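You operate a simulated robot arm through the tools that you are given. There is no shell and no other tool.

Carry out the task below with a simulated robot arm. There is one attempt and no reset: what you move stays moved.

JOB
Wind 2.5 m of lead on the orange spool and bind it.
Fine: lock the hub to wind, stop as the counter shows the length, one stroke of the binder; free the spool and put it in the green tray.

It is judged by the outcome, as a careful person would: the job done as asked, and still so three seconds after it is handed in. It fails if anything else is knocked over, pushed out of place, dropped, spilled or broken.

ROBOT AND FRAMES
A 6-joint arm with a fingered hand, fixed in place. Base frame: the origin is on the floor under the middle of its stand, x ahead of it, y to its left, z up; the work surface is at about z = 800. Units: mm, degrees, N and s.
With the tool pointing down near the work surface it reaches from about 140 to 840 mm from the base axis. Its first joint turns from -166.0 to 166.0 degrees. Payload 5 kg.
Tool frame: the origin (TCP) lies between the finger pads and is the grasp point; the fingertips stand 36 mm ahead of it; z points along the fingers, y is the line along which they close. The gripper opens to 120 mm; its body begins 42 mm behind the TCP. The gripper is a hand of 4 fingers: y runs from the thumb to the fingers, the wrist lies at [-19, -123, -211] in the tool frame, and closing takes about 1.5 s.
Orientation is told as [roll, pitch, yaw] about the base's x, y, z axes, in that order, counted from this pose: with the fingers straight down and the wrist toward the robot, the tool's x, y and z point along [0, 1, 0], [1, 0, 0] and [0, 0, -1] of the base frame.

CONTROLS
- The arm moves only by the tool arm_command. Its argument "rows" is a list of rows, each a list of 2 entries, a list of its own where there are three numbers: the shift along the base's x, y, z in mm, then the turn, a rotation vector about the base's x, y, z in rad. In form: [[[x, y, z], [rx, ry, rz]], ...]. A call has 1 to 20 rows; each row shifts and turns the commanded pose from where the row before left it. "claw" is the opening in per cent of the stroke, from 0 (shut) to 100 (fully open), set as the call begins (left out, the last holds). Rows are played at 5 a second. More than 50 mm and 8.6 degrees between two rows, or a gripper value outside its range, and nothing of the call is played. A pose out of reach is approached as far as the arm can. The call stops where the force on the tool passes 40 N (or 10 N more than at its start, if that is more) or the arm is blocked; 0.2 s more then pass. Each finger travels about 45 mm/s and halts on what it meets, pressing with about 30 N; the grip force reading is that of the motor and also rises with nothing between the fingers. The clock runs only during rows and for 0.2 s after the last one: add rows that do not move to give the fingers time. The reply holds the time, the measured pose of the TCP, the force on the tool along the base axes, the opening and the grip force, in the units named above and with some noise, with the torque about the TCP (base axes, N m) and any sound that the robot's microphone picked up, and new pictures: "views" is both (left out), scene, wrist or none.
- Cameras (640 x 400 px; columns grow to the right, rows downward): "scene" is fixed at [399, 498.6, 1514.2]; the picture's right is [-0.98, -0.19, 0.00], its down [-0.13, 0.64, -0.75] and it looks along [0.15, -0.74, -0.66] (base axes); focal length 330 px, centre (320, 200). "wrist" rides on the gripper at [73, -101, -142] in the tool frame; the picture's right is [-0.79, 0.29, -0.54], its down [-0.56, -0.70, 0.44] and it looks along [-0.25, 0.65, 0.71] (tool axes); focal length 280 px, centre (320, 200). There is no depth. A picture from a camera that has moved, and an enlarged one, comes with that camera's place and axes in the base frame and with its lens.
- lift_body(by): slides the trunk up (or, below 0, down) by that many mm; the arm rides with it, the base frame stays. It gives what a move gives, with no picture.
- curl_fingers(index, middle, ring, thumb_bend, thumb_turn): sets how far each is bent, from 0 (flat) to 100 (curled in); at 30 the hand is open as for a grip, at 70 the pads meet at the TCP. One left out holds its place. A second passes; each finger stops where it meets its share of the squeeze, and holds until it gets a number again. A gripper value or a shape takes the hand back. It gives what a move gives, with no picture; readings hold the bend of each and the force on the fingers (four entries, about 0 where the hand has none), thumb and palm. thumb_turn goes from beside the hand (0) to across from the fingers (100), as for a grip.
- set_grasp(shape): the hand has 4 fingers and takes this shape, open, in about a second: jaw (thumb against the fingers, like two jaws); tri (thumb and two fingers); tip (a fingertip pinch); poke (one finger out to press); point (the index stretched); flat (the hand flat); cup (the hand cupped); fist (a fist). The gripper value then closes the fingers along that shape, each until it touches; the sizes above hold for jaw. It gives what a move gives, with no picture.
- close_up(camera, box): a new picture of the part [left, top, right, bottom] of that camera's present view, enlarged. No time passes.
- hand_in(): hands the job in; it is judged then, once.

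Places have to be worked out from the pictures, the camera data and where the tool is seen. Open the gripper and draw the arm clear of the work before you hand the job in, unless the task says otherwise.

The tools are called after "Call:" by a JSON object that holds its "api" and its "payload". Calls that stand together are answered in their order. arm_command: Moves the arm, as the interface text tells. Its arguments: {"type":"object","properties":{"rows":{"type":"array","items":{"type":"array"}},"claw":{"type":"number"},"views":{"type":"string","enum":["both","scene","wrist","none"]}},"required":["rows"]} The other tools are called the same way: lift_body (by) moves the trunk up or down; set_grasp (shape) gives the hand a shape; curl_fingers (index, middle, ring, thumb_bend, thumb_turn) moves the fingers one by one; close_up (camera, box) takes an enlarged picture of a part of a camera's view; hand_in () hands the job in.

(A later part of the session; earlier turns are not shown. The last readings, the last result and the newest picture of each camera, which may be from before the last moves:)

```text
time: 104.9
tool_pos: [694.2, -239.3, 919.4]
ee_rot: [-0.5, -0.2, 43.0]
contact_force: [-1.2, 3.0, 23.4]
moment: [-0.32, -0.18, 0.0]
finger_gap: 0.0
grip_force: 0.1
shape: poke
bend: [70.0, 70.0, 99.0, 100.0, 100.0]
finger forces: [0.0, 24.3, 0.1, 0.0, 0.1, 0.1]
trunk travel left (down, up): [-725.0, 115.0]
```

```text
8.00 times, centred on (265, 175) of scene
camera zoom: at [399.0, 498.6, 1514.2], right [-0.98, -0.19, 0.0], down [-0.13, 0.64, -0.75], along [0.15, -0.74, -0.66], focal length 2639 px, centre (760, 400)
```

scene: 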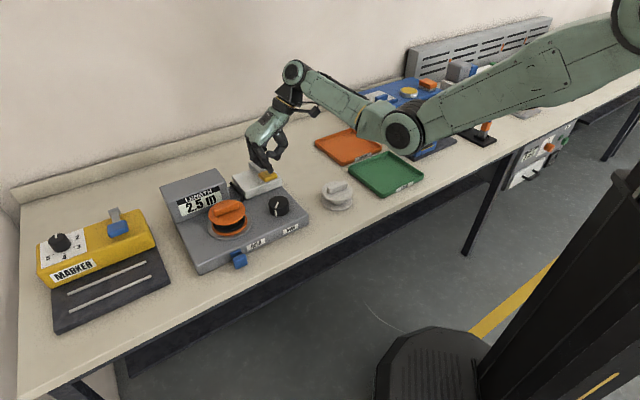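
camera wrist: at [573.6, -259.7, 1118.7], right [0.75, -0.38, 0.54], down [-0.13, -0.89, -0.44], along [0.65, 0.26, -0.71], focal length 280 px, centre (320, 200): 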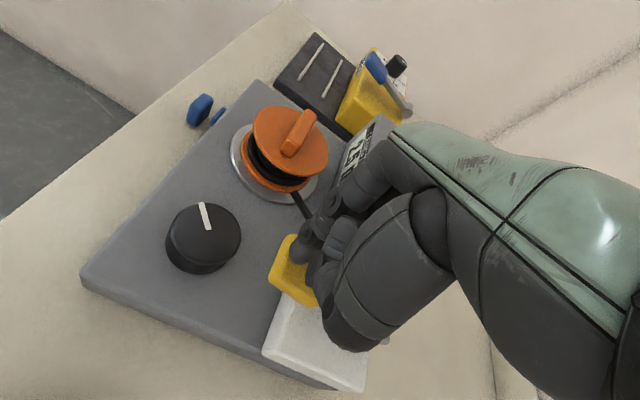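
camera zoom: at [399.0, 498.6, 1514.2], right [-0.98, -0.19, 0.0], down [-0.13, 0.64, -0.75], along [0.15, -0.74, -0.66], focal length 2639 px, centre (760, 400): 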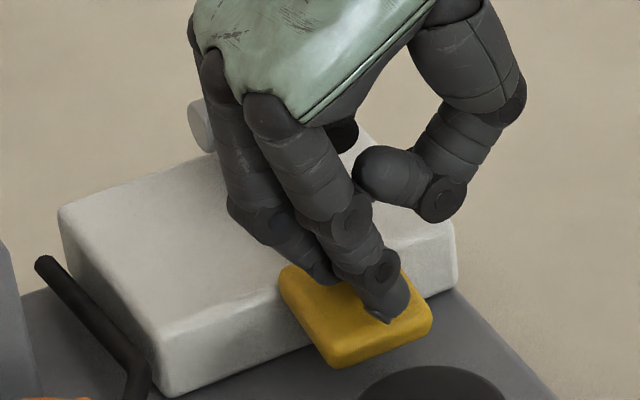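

Force rose to 23 N. I check with the wrist camera whether this is the lever's bottom stop or the finger on the box.

Call:
{"api": "close_up", "payload": {"camera": "wrist", "box": [240, 180, 400, 320]}}

Call:
{"api": "close_up", "payload": {"camera": "scene", "box": [255, 165, 285, 195]}}

Call:
{"api": "close_up", "payload": {"camera": "scene", "box": [180, 160, 280, 240]}}

```text
2.86 times, centred on (320, 250) of wrist
camera zoom: at [568.1, -254.4, 1061.0], right [0.74, -0.38, 0.55], down [-0.13, -0.89, -0.44], along [0.65, 0.26, -0.71], focal length 801 px, centre (320, 57)
```

zoom: 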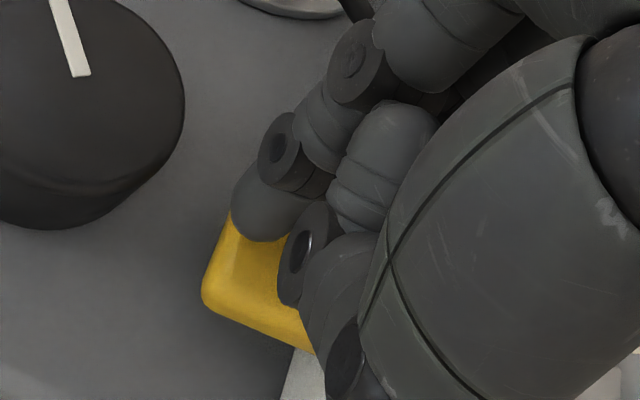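

```text
13.33 times, centred on (270, 180) of scene
camera zoom: at [399.0, 498.6, 1514.2], right [-0.98, -0.19, 0.0], down [-0.13, 0.64, -0.75], along [0.15, -0.74, -0.66], focal length 4399 px, centre (987, 467)
```

zoom: 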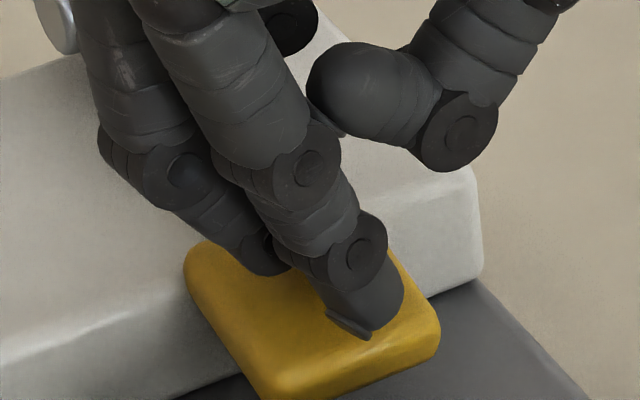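

```text
5.00 times, centred on (230, 200) of scene
camera zoom: at [399.0, 498.6, 1514.2], right [-0.98, -0.19, 0.0], down [-0.13, 0.64, -0.75], along [0.15, -0.74, -0.66], focal length 1650 px, centre (770, 200)
```

zoom: 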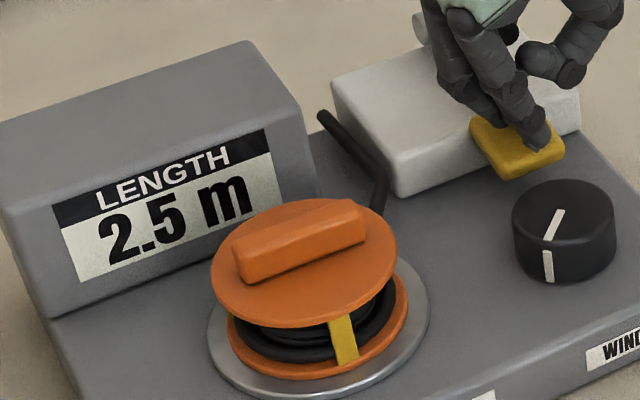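

A yellow binding band has appeared on the spool – the stroke is complete. I lift straight up off the lever, once only.

Call:
{"api": "arm_command", "payload": {"rows": [[[0, 0, 6], [0, 0, 0]], [[0, 0, 10], [0, 0, 0]], [[0, 0, 15], [0, 0, 0]], [[0, 0, 20], [0, 0, 0]], [[0, 0, 30], [0, 0, 0]], [[0, 0, 35], [0, 0, 0]], [[0, 0, 30], [0, 0, 0]], [[0, 0, 0], [0, 0, 0]]], "views": "both"}}

Call:
{"api": "close_up", "payload": {"camera": "scene", "box": [170, 140, 320, 280]}}

```text
time: 106.7
tool_pos: [693.5, -238.4, 1060.4]
ee_rot: [0.0, 0.1, 42.9]
contact_force: [0.2, -0.5, -0.6]
moment: [0.01, 0.01, 0.02]
finger_gap: 0.2
grip_force: 0.0
shape: poke
bend: [70.0, 70.0, 99.0, 100.0, 100.0]
finger forces: [0.0, 0.0, 0.0, 0.1, 0.1, 0.1]
trunk travel left (down, up): [-725.0, 115.0]
camera wrist: at [569.0, -254.4, 1202.8], right [0.75, -0.38, 0.54], down [-0.13, -0.89, -0.44], along [0.65, 0.26, -0.71], focal length 280 px, centre (320, 200)
```

scene: 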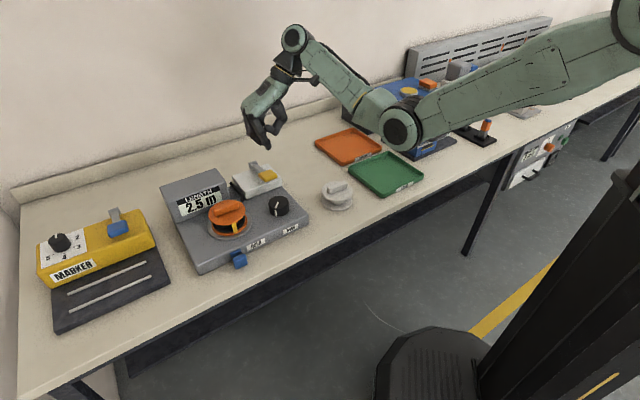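
wrist: 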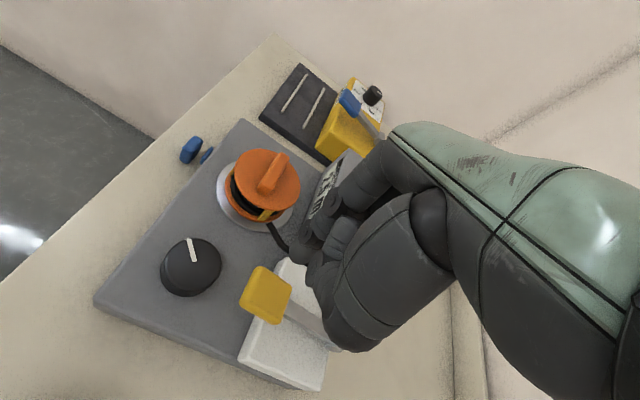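

```text
2.86 times, centred on (245, 210) of scene
camera zoom: at [399.0, 498.6, 1514.2], right [-0.98, -0.19, 0.0], down [-0.13, 0.64, -0.75], along [0.15, -0.74, -0.66], focal length 943 px, centre (534, 171)
```

zoom: 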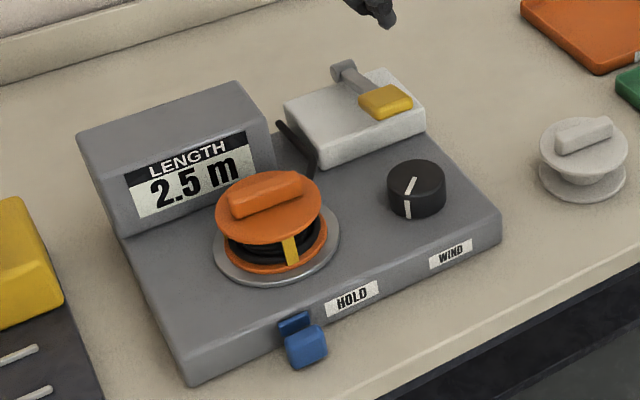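

One band, counter 2.5 m, lever back up. Next I free the spool: back to the tip shape and travel high to the catch's present place (about (706.7,2)).

Call:
{"api": "set_grasp", "payload": {"shape": "tip"}}

Call:
{"api": "arm_command", "payload": {"rows": [[[1.2, 20, 0], [0, 0, 0.025]], [[2, 40, 0], [0, 0, 0.026]], [[2, 40, 0], [0, 0, 0]], [[2, 40, 0], [0, 0, 0]], [[2, 40, 0], [0, 0, 0]], [[2, 40, 0], [0, 0, 0]], [[2, 20.4, 0], [0, 0, 0]], [[0, 0, 0], [0, 0, 0]]], "claw": 45, "views": "both"}}

Call:
{"api": "close_up", "payload": {"camera": "wrist", "box": [160, 200, 360, 400]}}

```text
time: 107.6
tool_pos: [694.6, -239.3, 1060.0]
ee_rot: [0.0, 0.0, 42.9]
contact_force: [-0.4, -0.4, -0.4]
moment: [0.0, 0.03, 0.02]
finger_gap: 120.0
grip_force: 0.0
shape: tip
bend: [30.0, 98.0, 99.0, 30.0, 98.0]
finger forces: [0.0, 0.0, 0.0, 0.0, 0.0, 0.0]
trunk travel left (down, up): [-725.0, 115.0]
```

```text
time: 109.4
tool_pos: [705.9, 0.3, 1060.7]
ee_rot: [0.1, 0.0, 45.8]
contact_force: [0.0, -1.2, 0.5]
moment: [-0.03, -0.02, -0.02]
finger_gap: 54.5
grip_force: 0.2
shape: tip
bend: [73.0, 98.0, 99.0, 71.0, 100.0]
finger forces: [0.0, 0.0, 0.0, 0.1, 0.0, 0.0]
trunk travel left (down, up): [-725.0, 115.0]
camera wrist: at [583.3, -21.3, 1202.1], right [0.77, -0.34, 0.54], down [-0.09, -0.89, -0.44], along [0.64, 0.29, -0.71], focal length 280 px, centre (320, 200)
```

scene: 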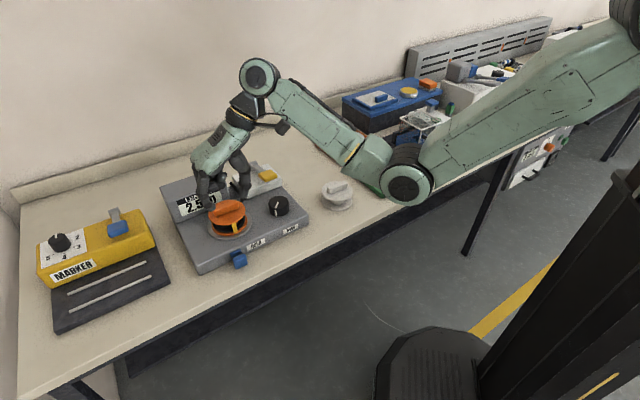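
wrist: 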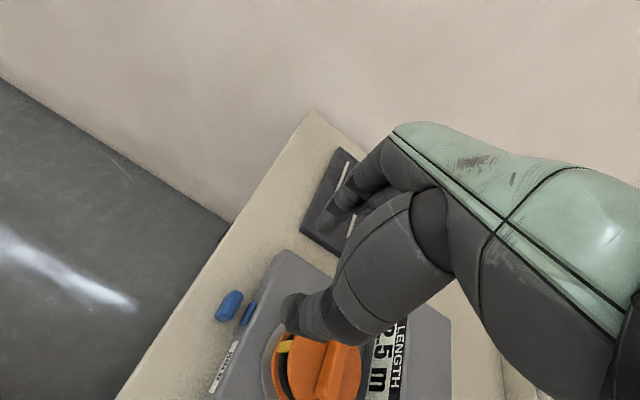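

```text
2.00 times, centred on (260, 300) of wrist
camera zoom: at [583.3, -21.3, 1202.1], right [0.77, -0.34, 0.54], down [-0.09, -0.89, -0.44], along [0.64, 0.29, -0.71], focal length 561 px, centre (440, 0)
```

zoom: 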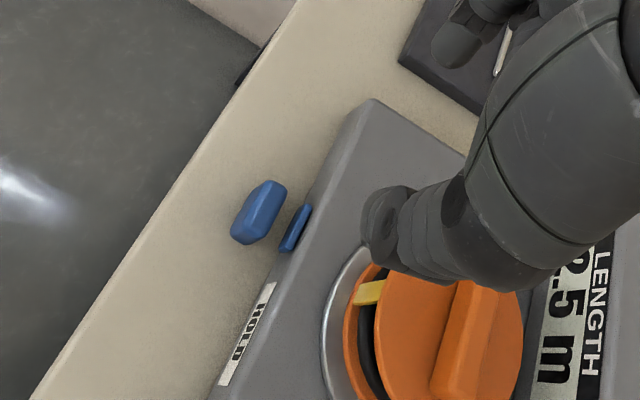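

The block is right below the TCP again. I correct +1.4 mm in y and descend along the same column as before to z≈857.

Call:
{"api": "arm_command", "payload": {"rows": [[[0, 1.4, -30], [0, 0, 0]], [[0, 0, -40], [0, 0, 0]], [[0, 0, -40], [0, 0, 0]], [[0, 0, -40], [0, 0, 0]], [[0, 0, -20], [0, 0, 0]], [[0, 0, -15], [0, 0, 0]], [[0, 0, 0], [0, 0, 0]]], "views": "none"}}

Call:
{"api": "close_up", "payload": {"camera": "scene", "box": [195, 210, 275, 290]}}

Call:
{"api": "close_up", "payload": {"camera": "wrist", "box": [220, 200, 380, 360]}}

```text
time: 111.0
tool_pos: [705.8, 1.9, 876.5]
ee_rot: [0.0, 0.0, 45.9]
contact_force: [0.4, -1.0, 0.6]
moment: [0.01, -0.01, -0.02]
finger_gap: 54.7
grip_force: 0.2
shape: tip
bend: [73.0, 98.0, 99.0, 71.0, 100.0]
finger forces: [0.0, 0.1, 0.0, 0.0, 0.1, 0.0]
trunk travel left (down, up): [-725.0, 115.0]
```

```text
5.00 times, centred on (235, 250) of scene
camera zoom: at [399.0, 498.6, 1514.2], right [-0.98, -0.19, 0.0], down [-0.13, 0.64, -0.75], along [0.15, -0.74, -0.66], focal length 1650 px, centre (745, -50)
```

zoom: 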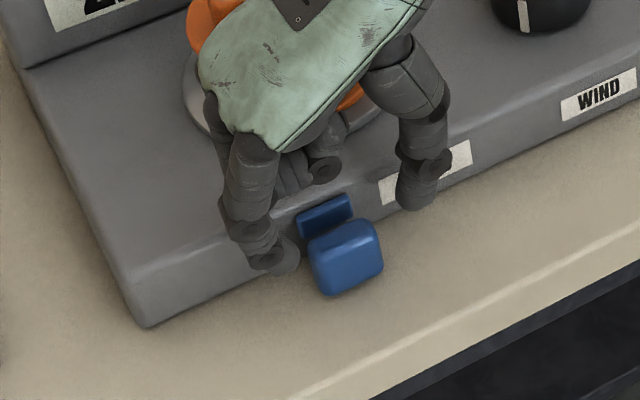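

```text
2.50 times, centred on (300, 280) of wrist
camera zoom: at [582.7, -19.9, 1017.3], right [0.77, -0.34, 0.54], down [-0.09, -0.89, -0.44], along [0.64, 0.29, -0.71], focal length 701 px, centre (370, 0)
```

zoom: 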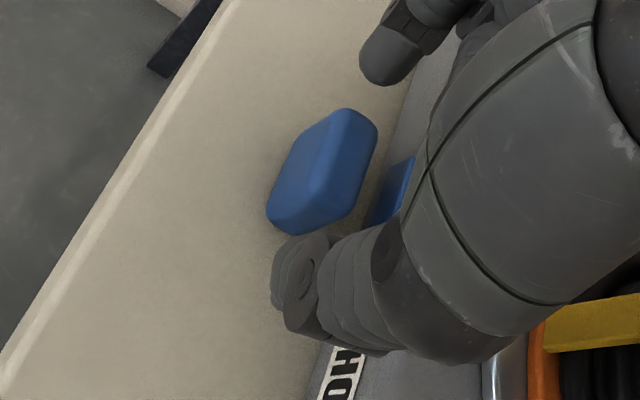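

Straddle is good. I go down the last 20 mm and close the pinch.

Call:
{"api": "arm_command", "payload": {"rows": [[[0, 0, -10], [0, 0, 0]], [[0, 0, -9.5], [0, 0, 0]], [[0, 0, 0], [0, 0, 0]]], "views": "none"}}

Call:
{"api": "arm_command", "payload": {"rows": [[[0, 0, 0], [0, 0, 0]], [[0, 0, 0], [0, 0, 0]], [[0, 0, 0], [0, 0, 0]], [[0, 0, 0], [0, 0, 0]], [[0, 0, 0], [0, 0, 0]]], "claw": 5, "views": "none"}}

Call:
{"api": "close_up", "payload": {"camera": "scene", "box": [195, 210, 275, 290]}}

```text
time: 111.8
tool_pos: [705.4, 0.5, 856.2]
ee_rot: [0.0, 0.1, 45.8]
contact_force: [-0.4, 0.1, 0.2]
moment: [0.02, -0.01, 0.01]
finger_gap: 54.5
grip_force: 0.0
shape: tip
bend: [73.0, 98.0, 99.0, 71.0, 100.0]
finger forces: [0.0, 0.0, 0.0, 0.1, 0.0, 0.0]
trunk travel left (down, up): [-725.0, 115.0]
```

```text
time: 113.0
tool_pos: [705.9, 1.8, 857.5]
ee_rot: [-0.1, 0.0, 45.8]
contact_force: [4.7, 4.8, 1.4]
moment: [0.19, -0.25, 0.02]
finger_gap: 28.2
grip_force: 29.8
shape: tip
bend: [72.0, 100.0, 100.0, 75.0, 100.0]
finger forces: [31.8, 0.0, 0.0, 0.0, 25.1, 0.1]
trunk travel left (down, up): [-725.0, 115.0]
```

```text
5.00 times, centred on (235, 250) of scene
camera zoom: at [399.0, 498.6, 1514.2], right [-0.98, -0.19, 0.0], down [-0.13, 0.64, -0.75], along [0.15, -0.74, -0.66], focal length 1650 px, centre (745, -50)
```

zoom: 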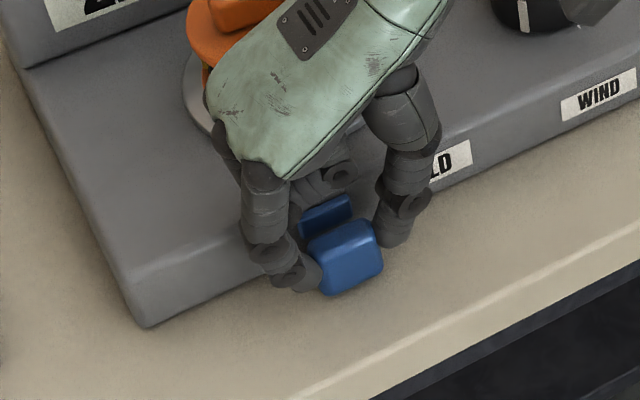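

Gripped. I slide the catch back along the front edge, away from HOLD.

Call:
{"api": "arm_command", "payload": {"rows": [[[2.1, 2.15, 0], [0, 0, 0]], [[2.1, 2.15, 0], [0, 0, 0]], [[2.1, 2.15, 0], [0, 0, 0]], [[2.1, 2.15, 0], [0, 0, 0]], [[2.1, 2.15, 0], [0, 0, 0]], [[2.1, 2.15, 0], [0, 0, 0]], [[2.1, 2.15, 0], [0, 0, 0]], [[2.1, 2.15, 0], [0, 0, 0]], [[2.1, 2.15, 0], [0, 0, 0]], [[2.1, 2.15, 0], [0, 0, 0]], [[2.1, 2.15, 0], [0, 0, 0]], [[2.1, 2.15, 0], [0, 0, 0]], [[0, 0, 0], [0, 0, 0]]], "views": "none"}}

Call:
{"api": "close_up", "payload": {"camera": "scene", "box": [195, 215, 275, 295]}}

```text
time: 115.8
tool_pos: [731.8, 28.2, 857.4]
ee_rot: [0.0, 0.1, 45.9]
contact_force: [-1.3, -0.5, 1.5]
moment: [0.05, 0.04, 0.01]
finger_gap: 28.5
grip_force: 30.4
shape: tip
bend: [72.0, 100.0, 100.0, 75.0, 100.0]
finger forces: [29.4, 0.0, 0.1, 0.1, 30.6, 0.0]
trunk travel left (down, up): [-725.0, 115.0]
```

```text
5.00 times, centred on (235, 255) of scene
camera zoom: at [399.0, 498.6, 1514.2], right [-0.98, -0.19, 0.0], down [-0.13, 0.64, -0.75], along [0.15, -0.74, -0.66], focal length 1650 px, centre (745, -75)
```

zoom: 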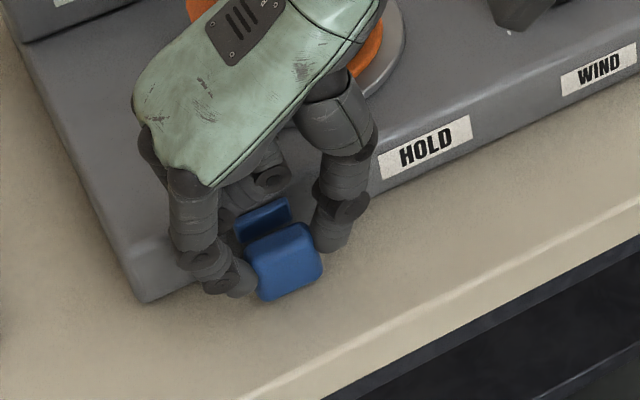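

About 12 mm left to the original free end. I continue until its stop.

Call:
{"api": "arm_command", "payload": {"rows": [[[2.1, 2.15, 0], [0, 0, 0]], [[2.1, 2.15, 0], [0, 0, 0]], [[1.75, 1.8, 0], [0, 0, 0]], [[0, 0, 0], [0, 0, 0]]], "views": "none"}}

Call:
{"api": "close_up", "payload": {"camera": "scene", "box": [195, 215, 275, 295]}}

```text
time: 116.8
tool_pos: [738.5, 33.7, 855.7]
ee_rot: [0.1, 0.0, 45.8]
contact_force: [-2.3, 0.6, 1.5]
moment: [0.03, 0.04, 0.02]
finger_gap: 28.4
grip_force: 30.1
shape: tip
bend: [72.0, 100.0, 100.0, 75.0, 100.0]
finger forces: [29.4, 0.0, 0.0, 0.0, 30.8, 0.0]
trunk travel left (down, up): [-725.0, 115.0]
```

```text
5.00 times, centred on (235, 255) of scene
camera zoom: at [399.0, 498.6, 1514.2], right [-0.98, -0.19, 0.0], down [-0.13, 0.64, -0.75], along [0.15, -0.74, -0.66], focal length 1650 px, centre (745, -75)
```

zoom: 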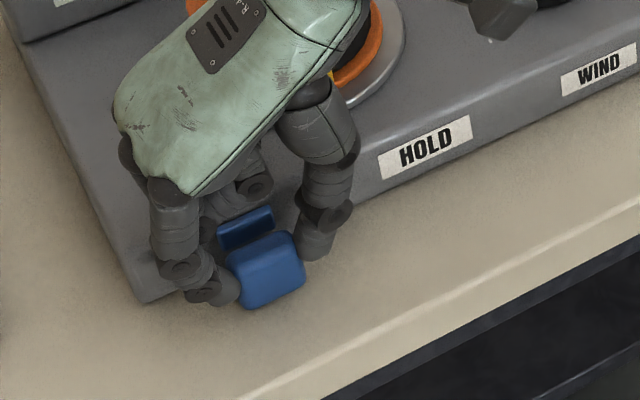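

Back at the original spot. One more 2 mm nudge to feel the stop.

Call:
{"api": "arm_command", "payload": {"rows": [[[1.4, 1.43, 0], [0, 0, 0]], [[1.0, 1.0, 0], [0, 0, 0]], [[0, 0, 0], [0, 0, 0]]], "views": "none"}}

Call:
{"api": "close_up", "payload": {"camera": "scene", "box": [195, 215, 275, 295]}}

```text
time: 117.6
tool_pos: [740.1, 35.0, 856.2]
ee_rot: [0.0, 0.0, 45.8]
contact_force: [-5.4, -1.8, 1.6]
moment: [-0.03, 0.19, 0.03]
finger_gap: 28.3
grip_force: 29.9
shape: tip
bend: [72.0, 100.0, 100.0, 75.0, 100.0]
finger forces: [27.9, 0.0, 0.1, 0.0, 32.9, 0.0]
trunk travel left (down, up): [-725.0, 115.0]
```

```text
5.00 times, centred on (235, 255) of scene
camera zoom: at [399.0, 498.6, 1514.2], right [-0.98, -0.19, 0.0], down [-0.13, 0.64, -0.75], along [0.15, -0.74, -0.66], focal length 1650 px, centre (745, -75)
```

zoom: 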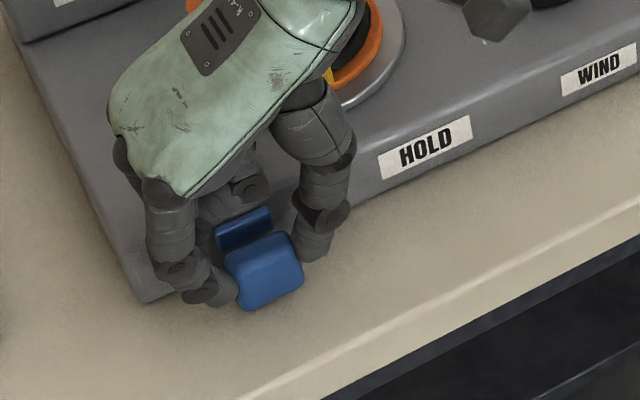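

The catch is at its free end stop. I open the pinch and lift straight up.

Call:
{"api": "arm_command", "payload": {"rows": [[[-0.7, -0.7, 0], [0, 0, 0]], [[0, 0, 0], [0, 0, 0]], [[0, 0, 0], [0, 0, 0]], [[0, 0, 0], [0, 0, 0]]], "claw": 45, "views": "none"}}

Call:
{"api": "arm_command", "payload": {"rows": [[[0, 0, 15], [0, 0, 0]], [[0, 0, 30], [0, 0, 0]], [[0, 0, 40], [0, 0, 0]], [[0, 0, 40], [0, 0, 0]], [[0, 0, 40], [0, 0, 0]], [[0, 0, 40], [0, 0, 0]], [[0, 0, 0], [0, 0, 0]]], "views": "both"}}

Call:
{"api": "close_up", "payload": {"camera": "scene", "box": [170, 140, 320, 290]}}

```text
time: 118.6
tool_pos: [739.8, 35.5, 856.9]
ee_rot: [0.0, 0.0, 45.8]
contact_force: [-0.8, -0.9, 0.4]
moment: [0.02, 0.01, 0.01]
finger_gap: 54.0
grip_force: 0.0
shape: tip
bend: [73.0, 98.0, 99.0, 72.0, 100.0]
finger forces: [0.1, 0.0, 0.1, 0.1, 0.0, 0.0]
trunk travel left (down, up): [-725.0, 115.0]
```

```text
time: 120.2
tool_pos: [740.2, 35.7, 1060.4]
ee_rot: [0.0, 0.0, 45.9]
contact_force: [0.4, -0.3, 0.3]
moment: [-0.02, 0.01, 0.01]
finger_gap: 53.7
grip_force: 0.1
shape: tip
bend: [73.0, 98.0, 99.0, 72.0, 100.0]
finger forces: [0.1, 0.0, 0.1, 0.0, 0.0, 0.1]
trunk travel left (down, up): [-725.0, 115.0]
camera wrist: at [617.5, 13.0, 1202.2], right [0.77, -0.34, 0.54], down [-0.09, -0.89, -0.44], along [0.64, 0.29, -0.71], focal length 280 px, centre (320, 200)
```

scene: 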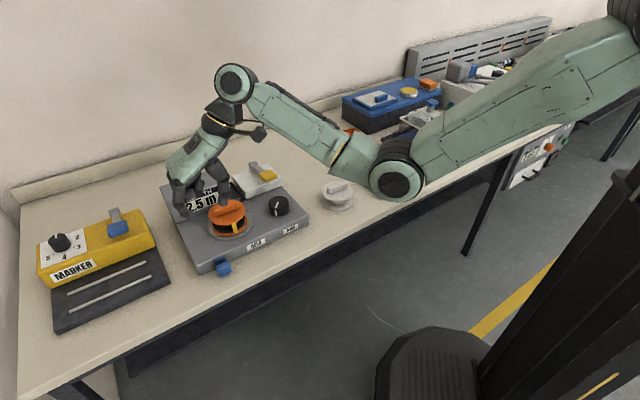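
wrist: 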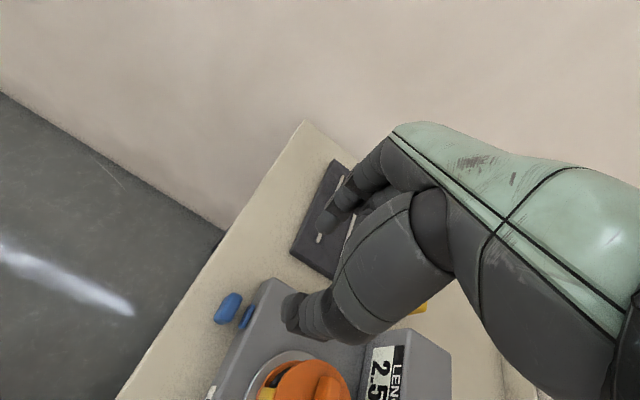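

```text
2.67 times, centred on (245, 215) of scene
camera zoom: at [399.0, 498.6, 1514.2], right [-0.98, -0.19, 0.0], down [-0.13, 0.64, -0.75], along [0.15, -0.74, -0.66], focal length 880 px, centre (520, 160)
```

zoom: 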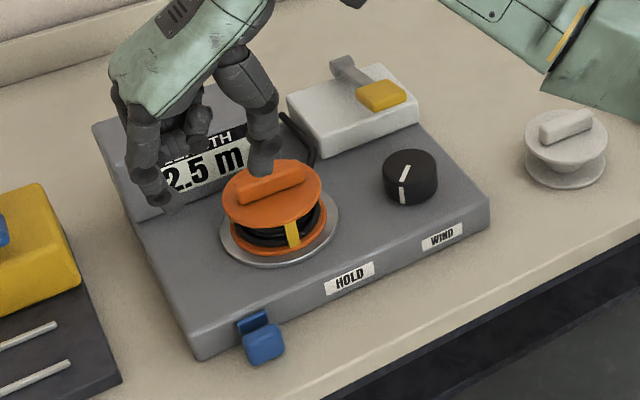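

The catch is back at its free position. I return to the jaw shape, and swing back to yaw -41° above the spool along the same high path.

Call:
{"api": "set_grasp", "payload": {"shape": "jaw"}}

Call:
{"api": "arm_command", "payload": {"rows": [[[3, -10, 0], [0, 0, -0.1384]], [[3, -11, 0], [0, 0, -0.1384]], [[3, -11, 0], [0, 0, -0.1384]], [[3, -12, 0], [0, 0, -0.1384]], [[3, -12, 0], [0, 0, -0.1384]], [[3, -12, 0], [0, 0, -0.1384]], [[4, -12, 0], [0, 0, -0.1384]], [[4, -12, 0], [0, 0, -0.1384]], [[4, -12, 0], [0, 0, -0.1384]], [[4, -13, 0], [0, 0, -0.1384]], [[4, -13, 0], [0, 0, -0.138]], [[0, 0, 0], [0, 0, 0]]], "claw": 45, "views": "both"}}

Call:
{"api": "close_up", "payload": {"camera": "wrist", "box": [150, 200, 350, 400]}}

Call:
{"api": "close_up", "payload": {"camera": "scene", "box": [190, 165, 270, 240]}}

```text
time: 121.1
tool_pos: [740.2, 34.9, 1058.7]
ee_rot: [-0.1, -0.1, 45.8]
contact_force: [0.8, -0.7, 0.2]
moment: [-0.02, 0.0, 0.01]
finger_gap: 119.8
grip_force: 0.0
shape: jaw
bend: [30.0, 30.0, 30.0, 30.0, 98.0]
finger forces: [0.0, 0.1, 0.1, 0.1, 0.1, 0.1]
trunk travel left (down, up): [-725.0, 115.0]
```

```text
time: 123.7
tool_pos: [776.6, -96.7, 1060.4]
ee_rot: [0.0, -0.1, -41.5]
contact_force: [0.5, -0.5, 0.4]
moment: [0.03, 0.01, 0.01]
finger_gap: 54.7
grip_force: 0.1
shape: jaw
bend: [74.0, 47.0, 44.0, 71.0, 100.0]
finger forces: [0.1, 0.1, 0.1, 0.0, 0.0, 0.1]
trunk travel left (down, up): [-725.0, 115.0]
camera wrist: at [748.7, 25.8, 1202.7], right [-0.31, -0.78, 0.54], down [-0.9, 0.04, -0.44], along [0.32, -0.62, -0.71], focal length 280 px, centre (320, 200)
```

scene: 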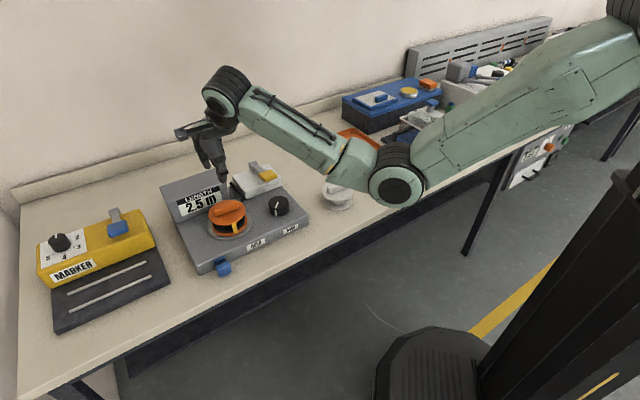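
wrist: 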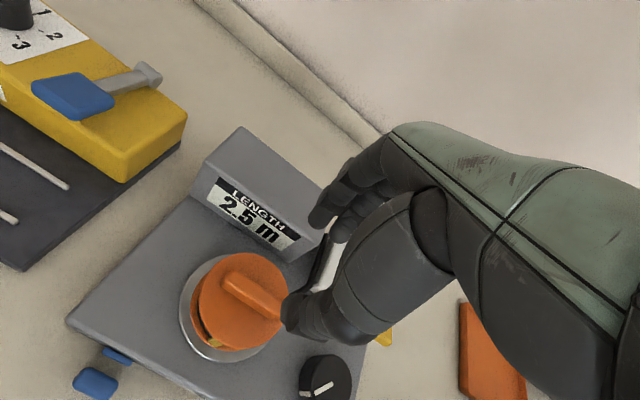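

```text
2.00 times, centred on (250, 300) of wrist
camera zoom: at [748.7, 25.8, 1202.7], right [-0.31, -0.78, 0.54], down [-0.9, 0.04, -0.44], along [0.32, -0.62, -0.71], focal length 561 px, centre (460, 0)
```

zoom: 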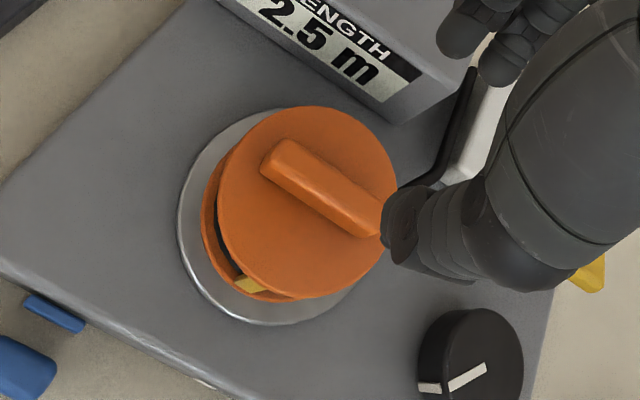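

```text
5.33 times, centred on (230, 202) of scene
camera zoom: at [399.0, 498.6, 1514.2], right [-0.98, -0.19, 0.0], down [-0.13, 0.64, -0.75], along [0.15, -0.74, -0.66], focal length 1760 px, centre (800, 187)
```

zoom: 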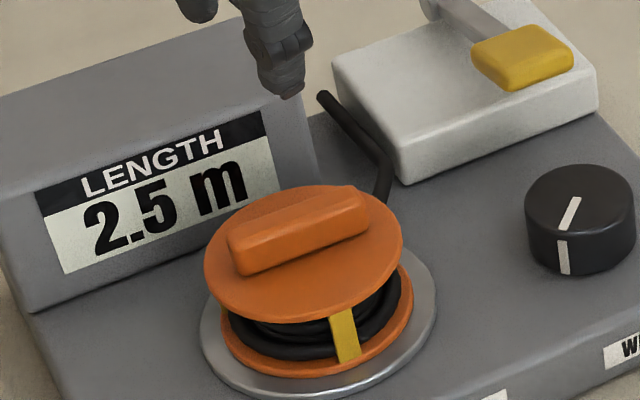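

Tab orientation is unchanged; shift (+0.8,+1.8) lines up with the release pose. I descend in the same column to z≈947.

Call:
{"api": "arm_command", "payload": {"rows": [[[0.8, 1.8, -25], [0, 0, 0]], [[0, 0, -30], [0, 0, 0]], [[0, 0, -25], [0, 0, 0]], [[0, 0, -20], [0, 0, 0]], [[0, 0, -13], [0, 0, 0]], [[0, 0, 0], [0, 0, 0]]], "views": "none"}}

Call:
{"api": "close_up", "payload": {"camera": "scene", "box": [190, 165, 270, 240]}}

Call:
{"api": "close_up", "payload": {"camera": "wrist", "box": [200, 180, 400, 380]}}

```text
time: 125.1
tool_pos: [777.1, -94.8, 947.9]
ee_rot: [0.1, 0.0, -41.4]
contact_force: [-0.3, 0.6, 0.4]
moment: [0.0, -0.01, 0.01]
finger_gap: 54.3
grip_force: 0.0
shape: jaw
bend: [74.0, 47.0, 44.0, 71.0, 100.0]
finger forces: [0.1, 0.0, 0.1, 0.0, 0.1, 0.1]
trunk travel left (down, up): [-725.0, 115.0]
```

```text
5.33 times, centred on (230, 202) of scene
camera zoom: at [399.0, 498.6, 1514.2], right [-0.98, -0.19, 0.0], down [-0.13, 0.64, -0.75], along [0.15, -0.74, -0.66], focal length 1760 px, centre (800, 187)
```

zoom: 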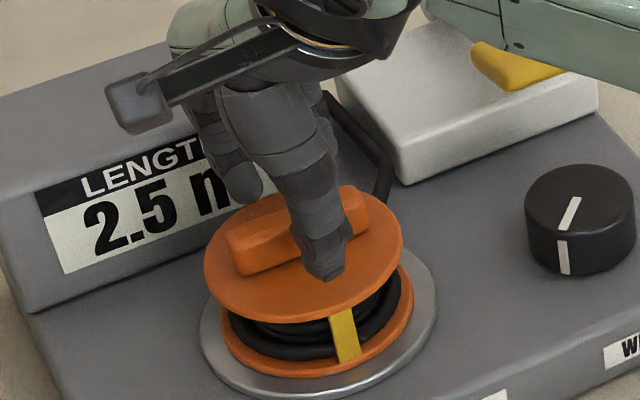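

```text
2.00 times, centred on (300, 280) of wrist
camera zoom: at [749.0, 27.7, 1090.0], right [-0.31, -0.78, 0.54], down [-0.9, 0.04, -0.44], along [0.32, -0.62, -0.71], focal length 561 px, centre (360, 40)
```

zoom: 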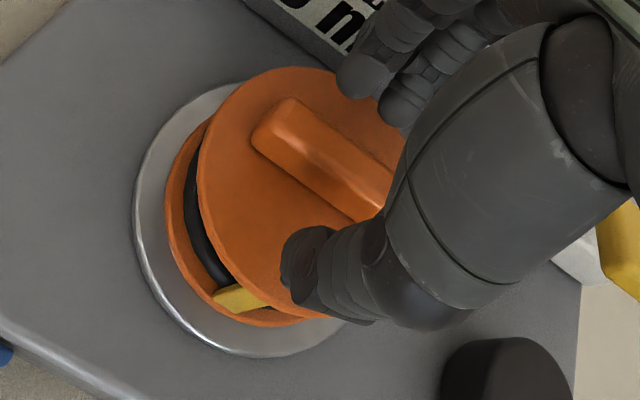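

Same relation as at the first pick. I go down 2.5 mm more and close on the tab.

Call:
{"api": "arm_command", "payload": {"rows": [[[0, 0, -2.5], [0, 0, 0]], [[0, 0, 0], [0, 0, 0]]], "views": "none"}}

Call:
{"api": "arm_command", "payload": {"rows": [[[0, 0, 0], [0, 0, 0]], [[0, 0, 0], [0, 0, 0]], [[0, 0, 0], [0, 0, 0]], [[0, 0, 0], [0, 0, 0]], [[0, 0, 0], [0, 0, 0]], [[0, 0, 0], [0, 0, 0]], [[0, 0, 0], [0, 0, 0]]], "claw": 0, "views": "none"}}

Call:
{"api": "close_up", "payload": {"camera": "scene", "box": [190, 165, 270, 240]}}

```text
time: 125.7
tool_pos: [777.7, -92.6, 946.0]
ee_rot: [0.0, 0.0, -41.4]
contact_force: [0.4, -0.7, -0.7]
moment: [-0.01, 0.01, -0.01]
finger_gap: 54.2
grip_force: 0.1
shape: jaw
bend: [74.0, 47.0, 44.0, 71.0, 100.0]
finger forces: [0.0, 0.0, 0.0, 0.0, 0.0, 0.0]
trunk travel left (down, up): [-725.0, 115.0]
```

```text
time: 127.3
tool_pos: [778.0, -94.4, 945.2]
ee_rot: [0.0, 0.0, -41.4]
contact_force: [-0.4, -0.8, 1.5]
moment: [0.02, 0.0, 0.04]
finger_gap: 12.6
grip_force: 30.3
shape: jaw
bend: [72.0, 65.0, 67.0, 74.0, 100.0]
finger forces: [16.7, 7.1, 2.9, 0.1, 26.8, 0.0]
trunk travel left (down, up): [-725.0, 115.0]
```

```text
5.33 times, centred on (230, 202) of scene
camera zoom: at [399.0, 498.6, 1514.2], right [-0.98, -0.19, 0.0], down [-0.13, 0.64, -0.75], along [0.15, -0.74, -0.66], focal length 1760 px, centre (800, 187)
```

zoom: 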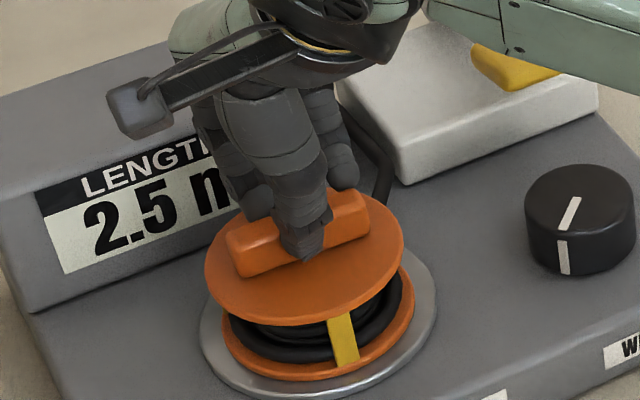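

Gripped like before (27 N, 12.6 mm). I lift slowly 12 mm and check that the spool is free.

Call:
{"api": "arm_command", "payload": {"rows": [[[0, 0, 3], [0, 0, 0]], [[0, 0, 4], [0, 0, 0]], [[0, 0, 5], [0, 0, 0]], [[0, 0, 0], [0, 0, 0]]], "claw": 0, "views": "none"}}

Call:
{"api": "close_up", "payload": {"camera": "scene", "box": [190, 165, 270, 240]}}

```text
time: 128.3
tool_pos: [778.4, -93.3, 956.7]
ee_rot: [-0.1, 0.0, -41.4]
contact_force: [-0.7, 1.0, -0.7]
moment: [-0.07, -0.01, 0.0]
finger_gap: 12.9
grip_force: 30.2
shape: jaw
bend: [72.0, 65.0, 67.0, 74.0, 100.0]
finger forces: [16.7, 7.0, 2.9, 0.1, 26.9, 0.0]
trunk travel left (down, up): [-725.0, 115.0]
```

```text
5.33 times, centred on (230, 202) of scene
camera zoom: at [399.0, 498.6, 1514.2], right [-0.98, -0.19, 0.0], down [-0.13, 0.64, -0.75], along [0.15, -0.74, -0.66], focal length 1760 px, centre (800, 187)
```

zoom: 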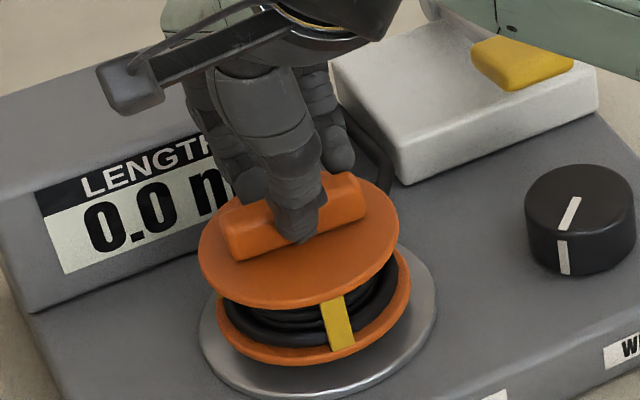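

The spool lifts free with 2.5 m bound on it (the counter reset). The green tray's centre works out at about (351,-485). I raise to z≈1080 and start carrying it there in stages.

Call:
{"api": "arm_command", "payload": {"rows": [[[0, 0, 15], [0, 0, 0]], [[0, 0, 30], [0, 0, 0]], [[0, 0, 40], [0, 0, 0]], [[0, 0, 40], [0, 0, 0]], [[-15, -14, 0], [0, 0, 0]], [[-25, -23, 0], [0, 0, 0]], [[-28, -26, 0], [0, 0, 0]], [[-28, -26, 0], [0, 0, 0]], [[-28, -26, 0], [0, 0, 0]], [[-28, -26, 0], [0, 0, 0]], [[-28, -26, 0], [0, 0, 0]], [[-20, -18, 0], [0, 0, 0]], [[0, 0, 0], [0, 0, 0]]], "claw": 0, "views": "both"}}

```text
time: 131.1
tool_pos: [578.2, -278.8, 1081.8]
ee_rot: [0.0, 0.0, -41.4]
contact_force: [0.4, 0.1, -1.1]
moment: [0.02, -0.02, 0.0]
finger_gap: 12.5
grip_force: 29.7
shape: jaw
bend: [72.0, 65.0, 68.0, 74.0, 100.0]
finger forces: [16.8, 6.9, 3.0, 0.0, 26.8, 0.0]
trunk travel left (down, up): [-725.0, 115.0]
camera wrist: at [549.2, -157.1, 1224.8], right [-0.3, -0.78, 0.54], down [-0.9, 0.04, -0.44], along [0.32, -0.62, -0.71], focal length 280 px, centre (320, 200)
```

scene: 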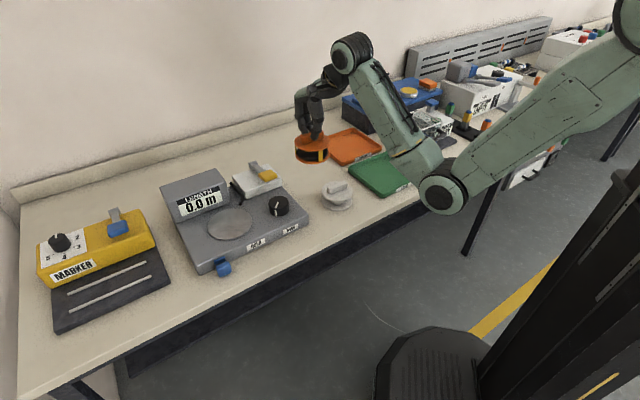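
wrist: 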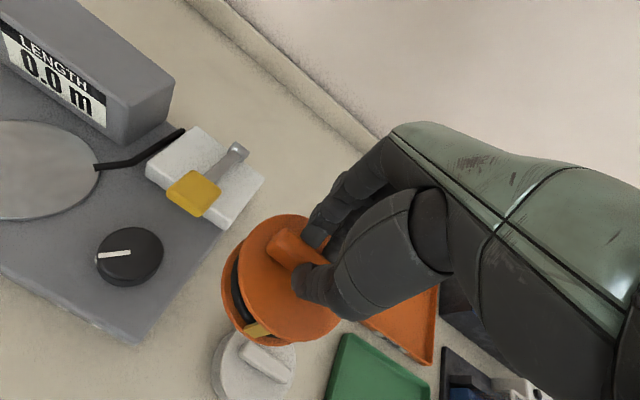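

The elbow is in front of the bench edge and clear. I continue toward the tray, half the remaining way first.

Call:
{"api": "arm_command", "payload": {"rows": [[[-20, -18, 0], [0, 0, 0]], [[-28, -26, 0], [0, 0, 0]], [[-28, -26, 0], [0, 0, 0]], [[-28, -25, 0], [0, 0, 0]], [[-14, -13, 0], [0, 0, 0]], [[0, 0, 0], [0, 0, 0]]], "views": "both"}}

```text
time: 132.5
tool_pos: [458.6, -386.5, 1082.3]
ee_rot: [0.1, 0.0, -41.4]
contact_force: [0.2, -0.6, -0.8]
moment: [0.0, 0.0, -0.03]
finger_gap: 12.8
grip_force: 30.1
shape: jaw
bend: [72.0, 65.0, 68.0, 74.0, 100.0]
finger forces: [16.8, 6.9, 3.0, 0.0, 26.7, 0.1]
trunk travel left (down, up): [-725.0, 115.0]
camera wrist: at [430.0, -265.3, 1224.2], right [-0.3, -0.78, 0.54], down [-0.9, 0.04, -0.44], along [0.32, -0.62, -0.71], focal length 280 px, centre (320, 200)
```

scene: 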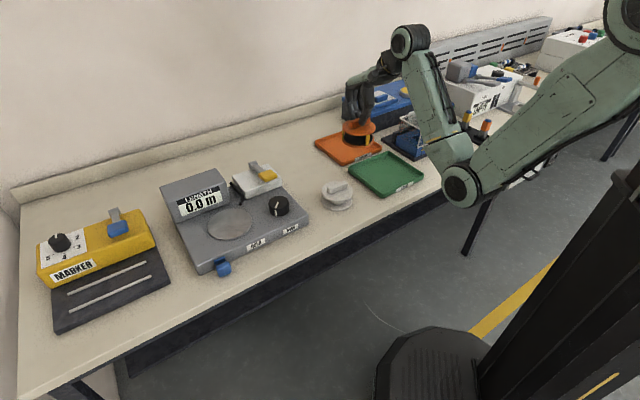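
wrist: 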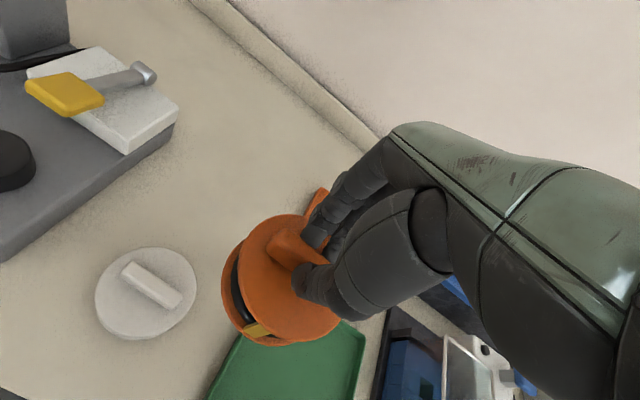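

Clear so far. I go the rest of the way to above the tray centre.

Call:
{"api": "arm_command", "payload": {"rows": [[[-20, -18, 0], [0, 0, 0]], [[-27, -25, 0], [0, 0, 0]], [[-27, -25, 0], [0, 0, 0]], [[-22, -20, 0], [0, 0, 0]], [[-11, -10, 0], [0, 0, 0]], [[0, 0, 0], [0, 0, 0]]], "views": "both"}}

Call:
{"api": "close_up", "payload": {"camera": "scene", "box": [320, 60, 480, 220]}}

```text
time: 133.9
tool_pos: [353.6, -486.9, 1082.9]
ee_rot: [0.0, 0.0, -41.3]
contact_force: [-0.2, -0.2, -1.3]
moment: [-0.01, -0.01, 0.01]
finger_gap: 12.6
grip_force: 29.9
shape: jaw
bend: [72.0, 65.0, 68.0, 74.0, 100.0]
finger forces: [16.8, 6.8, 3.1, 0.1, 26.8, 0.0]
trunk travel left (down, up): [-725.0, 115.0]
camera wrist: at [324.9, -364.6, 1224.5], right [-0.31, -0.78, 0.54], down [-0.9, 0.04, -0.44], along [0.32, -0.62, -0.71], focal length 280 px, centre (320, 200)
```

scene: 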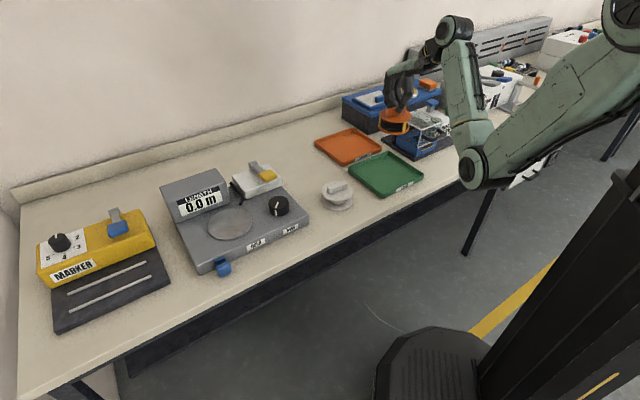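
wrist: 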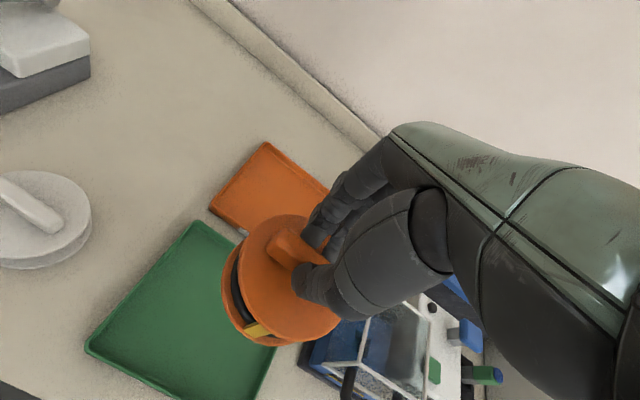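

```text
2.50 times, centred on (400, 140) of scene
camera zoom: at [399.0, 498.6, 1514.2], right [-0.98, -0.19, 0.0], down [-0.13, 0.64, -0.75], along [0.15, -0.74, -0.66], focal length 825 px, centre (120, 350)
```

zoom: 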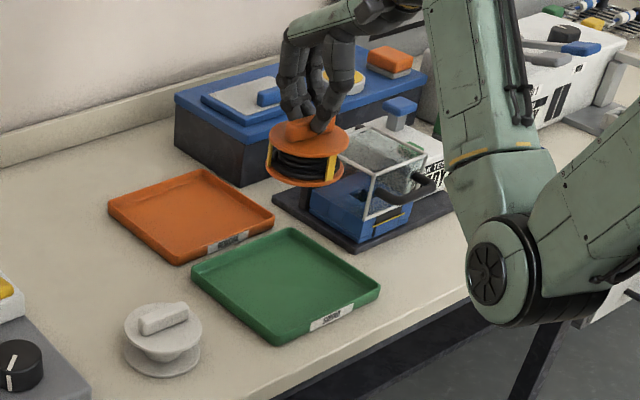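

I'm above the tray; a jig stands to the right but ~55 mm beyond the tray edge, clear of the hand. I descend in stages, watching elbow and bench edge.

Call:
{"api": "arm_command", "payload": {"rows": [[[-1, 1, -20], [0, 0, 0]], [[0, 0, -30], [0, 0, 0]], [[0, 0, -30], [0, 0, 0]], [[0, 0, 0], [0, 0, 0]]], "views": "both"}}

Call:
{"api": "close_up", "payload": {"camera": "scene", "box": [320, 80, 520, 240]}}

```text
time: 134.9
tool_pos: [351.6, -485.3, 1001.5]
ee_rot: [-0.1, 0.0, -41.4]
contact_force: [-0.3, 0.2, -1.9]
moment: [0.02, 0.01, -0.01]
finger_gap: 12.5
grip_force: 30.2
shape: jaw
bend: [72.0, 65.0, 68.0, 74.0, 100.0]
finger forces: [17.0, 6.8, 3.1, 0.0, 26.8, 0.0]
trunk travel left (down, up): [-725.0, 115.0]
camera wrist: at [323.4, -363.3, 1144.2], right [-0.31, -0.78, 0.54], down [-0.9, 0.04, -0.44], along [0.32, -0.62, -0.71], focal length 280 px, centre (320, 200)
```

scene: 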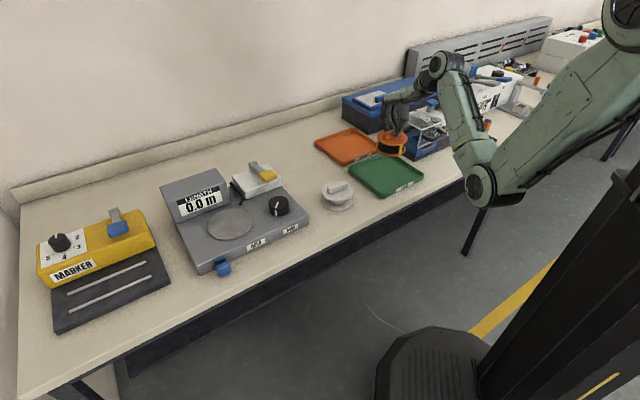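
wrist: 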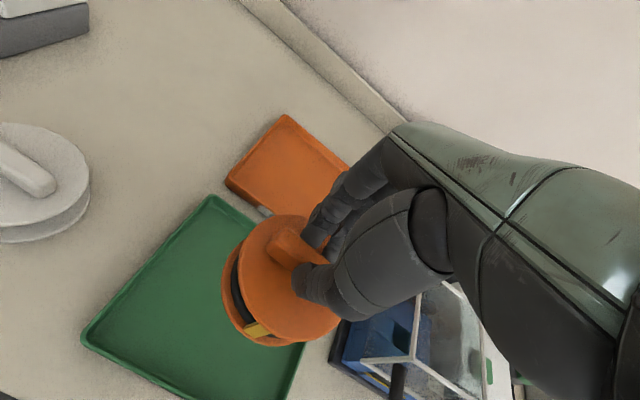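

```text
2.50 times, centred on (420, 160) of scene
camera zoom: at [399.0, 498.6, 1514.2], right [-0.98, -0.19, 0.0], down [-0.13, 0.64, -0.75], along [0.15, -0.74, -0.66], focal length 825 px, centre (70, 300)
```

zoom: 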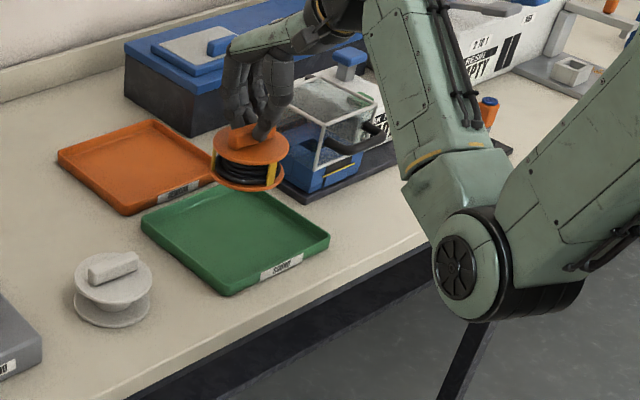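

Elbow is off the bench front, and the spool is over the tray centre (tray centre re-measured ≈ (351,-483)). I continue down to z≈930.

Call:
{"api": "arm_command", "payload": {"rows": [[[0, 1, -20], [0, 0, 0]], [[0, 0, -25], [0, 0, 0]], [[0, 0, -25], [0, 0, 0]], [[0, 0, 0], [0, 0, 0]]], "views": "both"}}

Call:
{"api": "close_up", "payload": {"camera": "scene", "box": [320, 80, 520, 240]}}

```text
time: 135.9
tool_pos: [351.4, -482.1, 932.9]
ee_rot: [-0.1, -0.1, -41.5]
contact_force: [-0.3, -0.9, -0.3]
moment: [-0.01, -0.02, -0.01]
finger_gap: 12.5
grip_force: 30.0
shape: jaw
bend: [72.0, 65.0, 68.0, 74.0, 100.0]
finger forces: [16.9, 6.9, 3.0, 0.0, 26.9, 0.0]
trunk travel left (down, up): [-725.0, 115.0]
camera wrist: at [323.1, -361.0, 1074.7], right [-0.31, -0.78, 0.54], down [-0.9, 0.04, -0.44], along [0.32, -0.62, -0.71], focal length 280 px, centre (320, 200)
```

scene: 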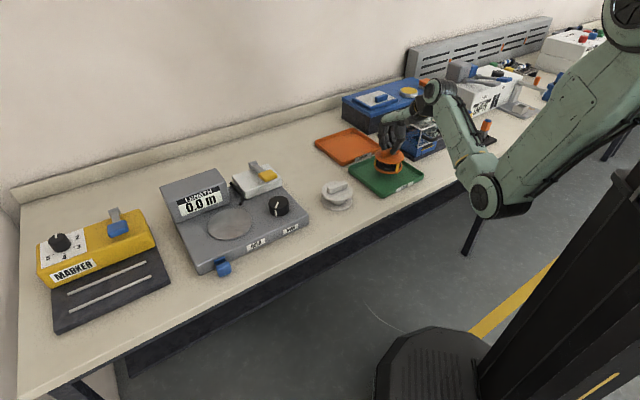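
wrist: 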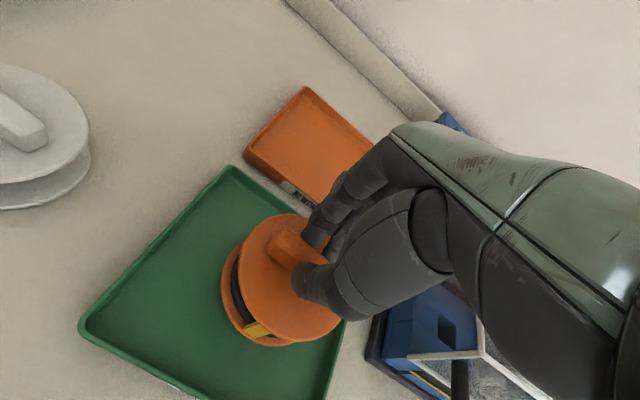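

```text
2.50 times, centred on (420, 160) of scene
camera zoom: at [399.0, 498.6, 1514.2], right [-0.98, -0.19, 0.0], down [-0.13, 0.64, -0.75], along [0.15, -0.74, -0.66], focal length 825 px, centre (70, 300)
```

zoom: 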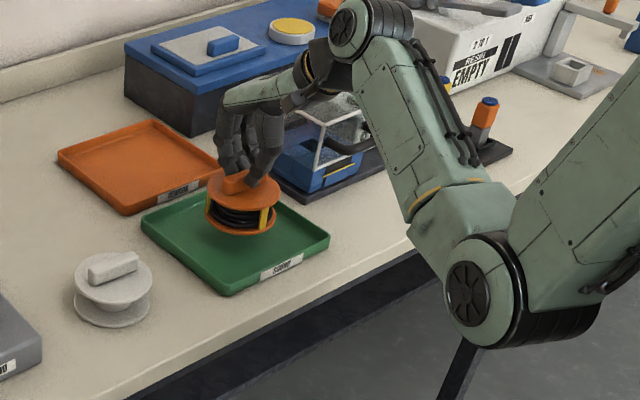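

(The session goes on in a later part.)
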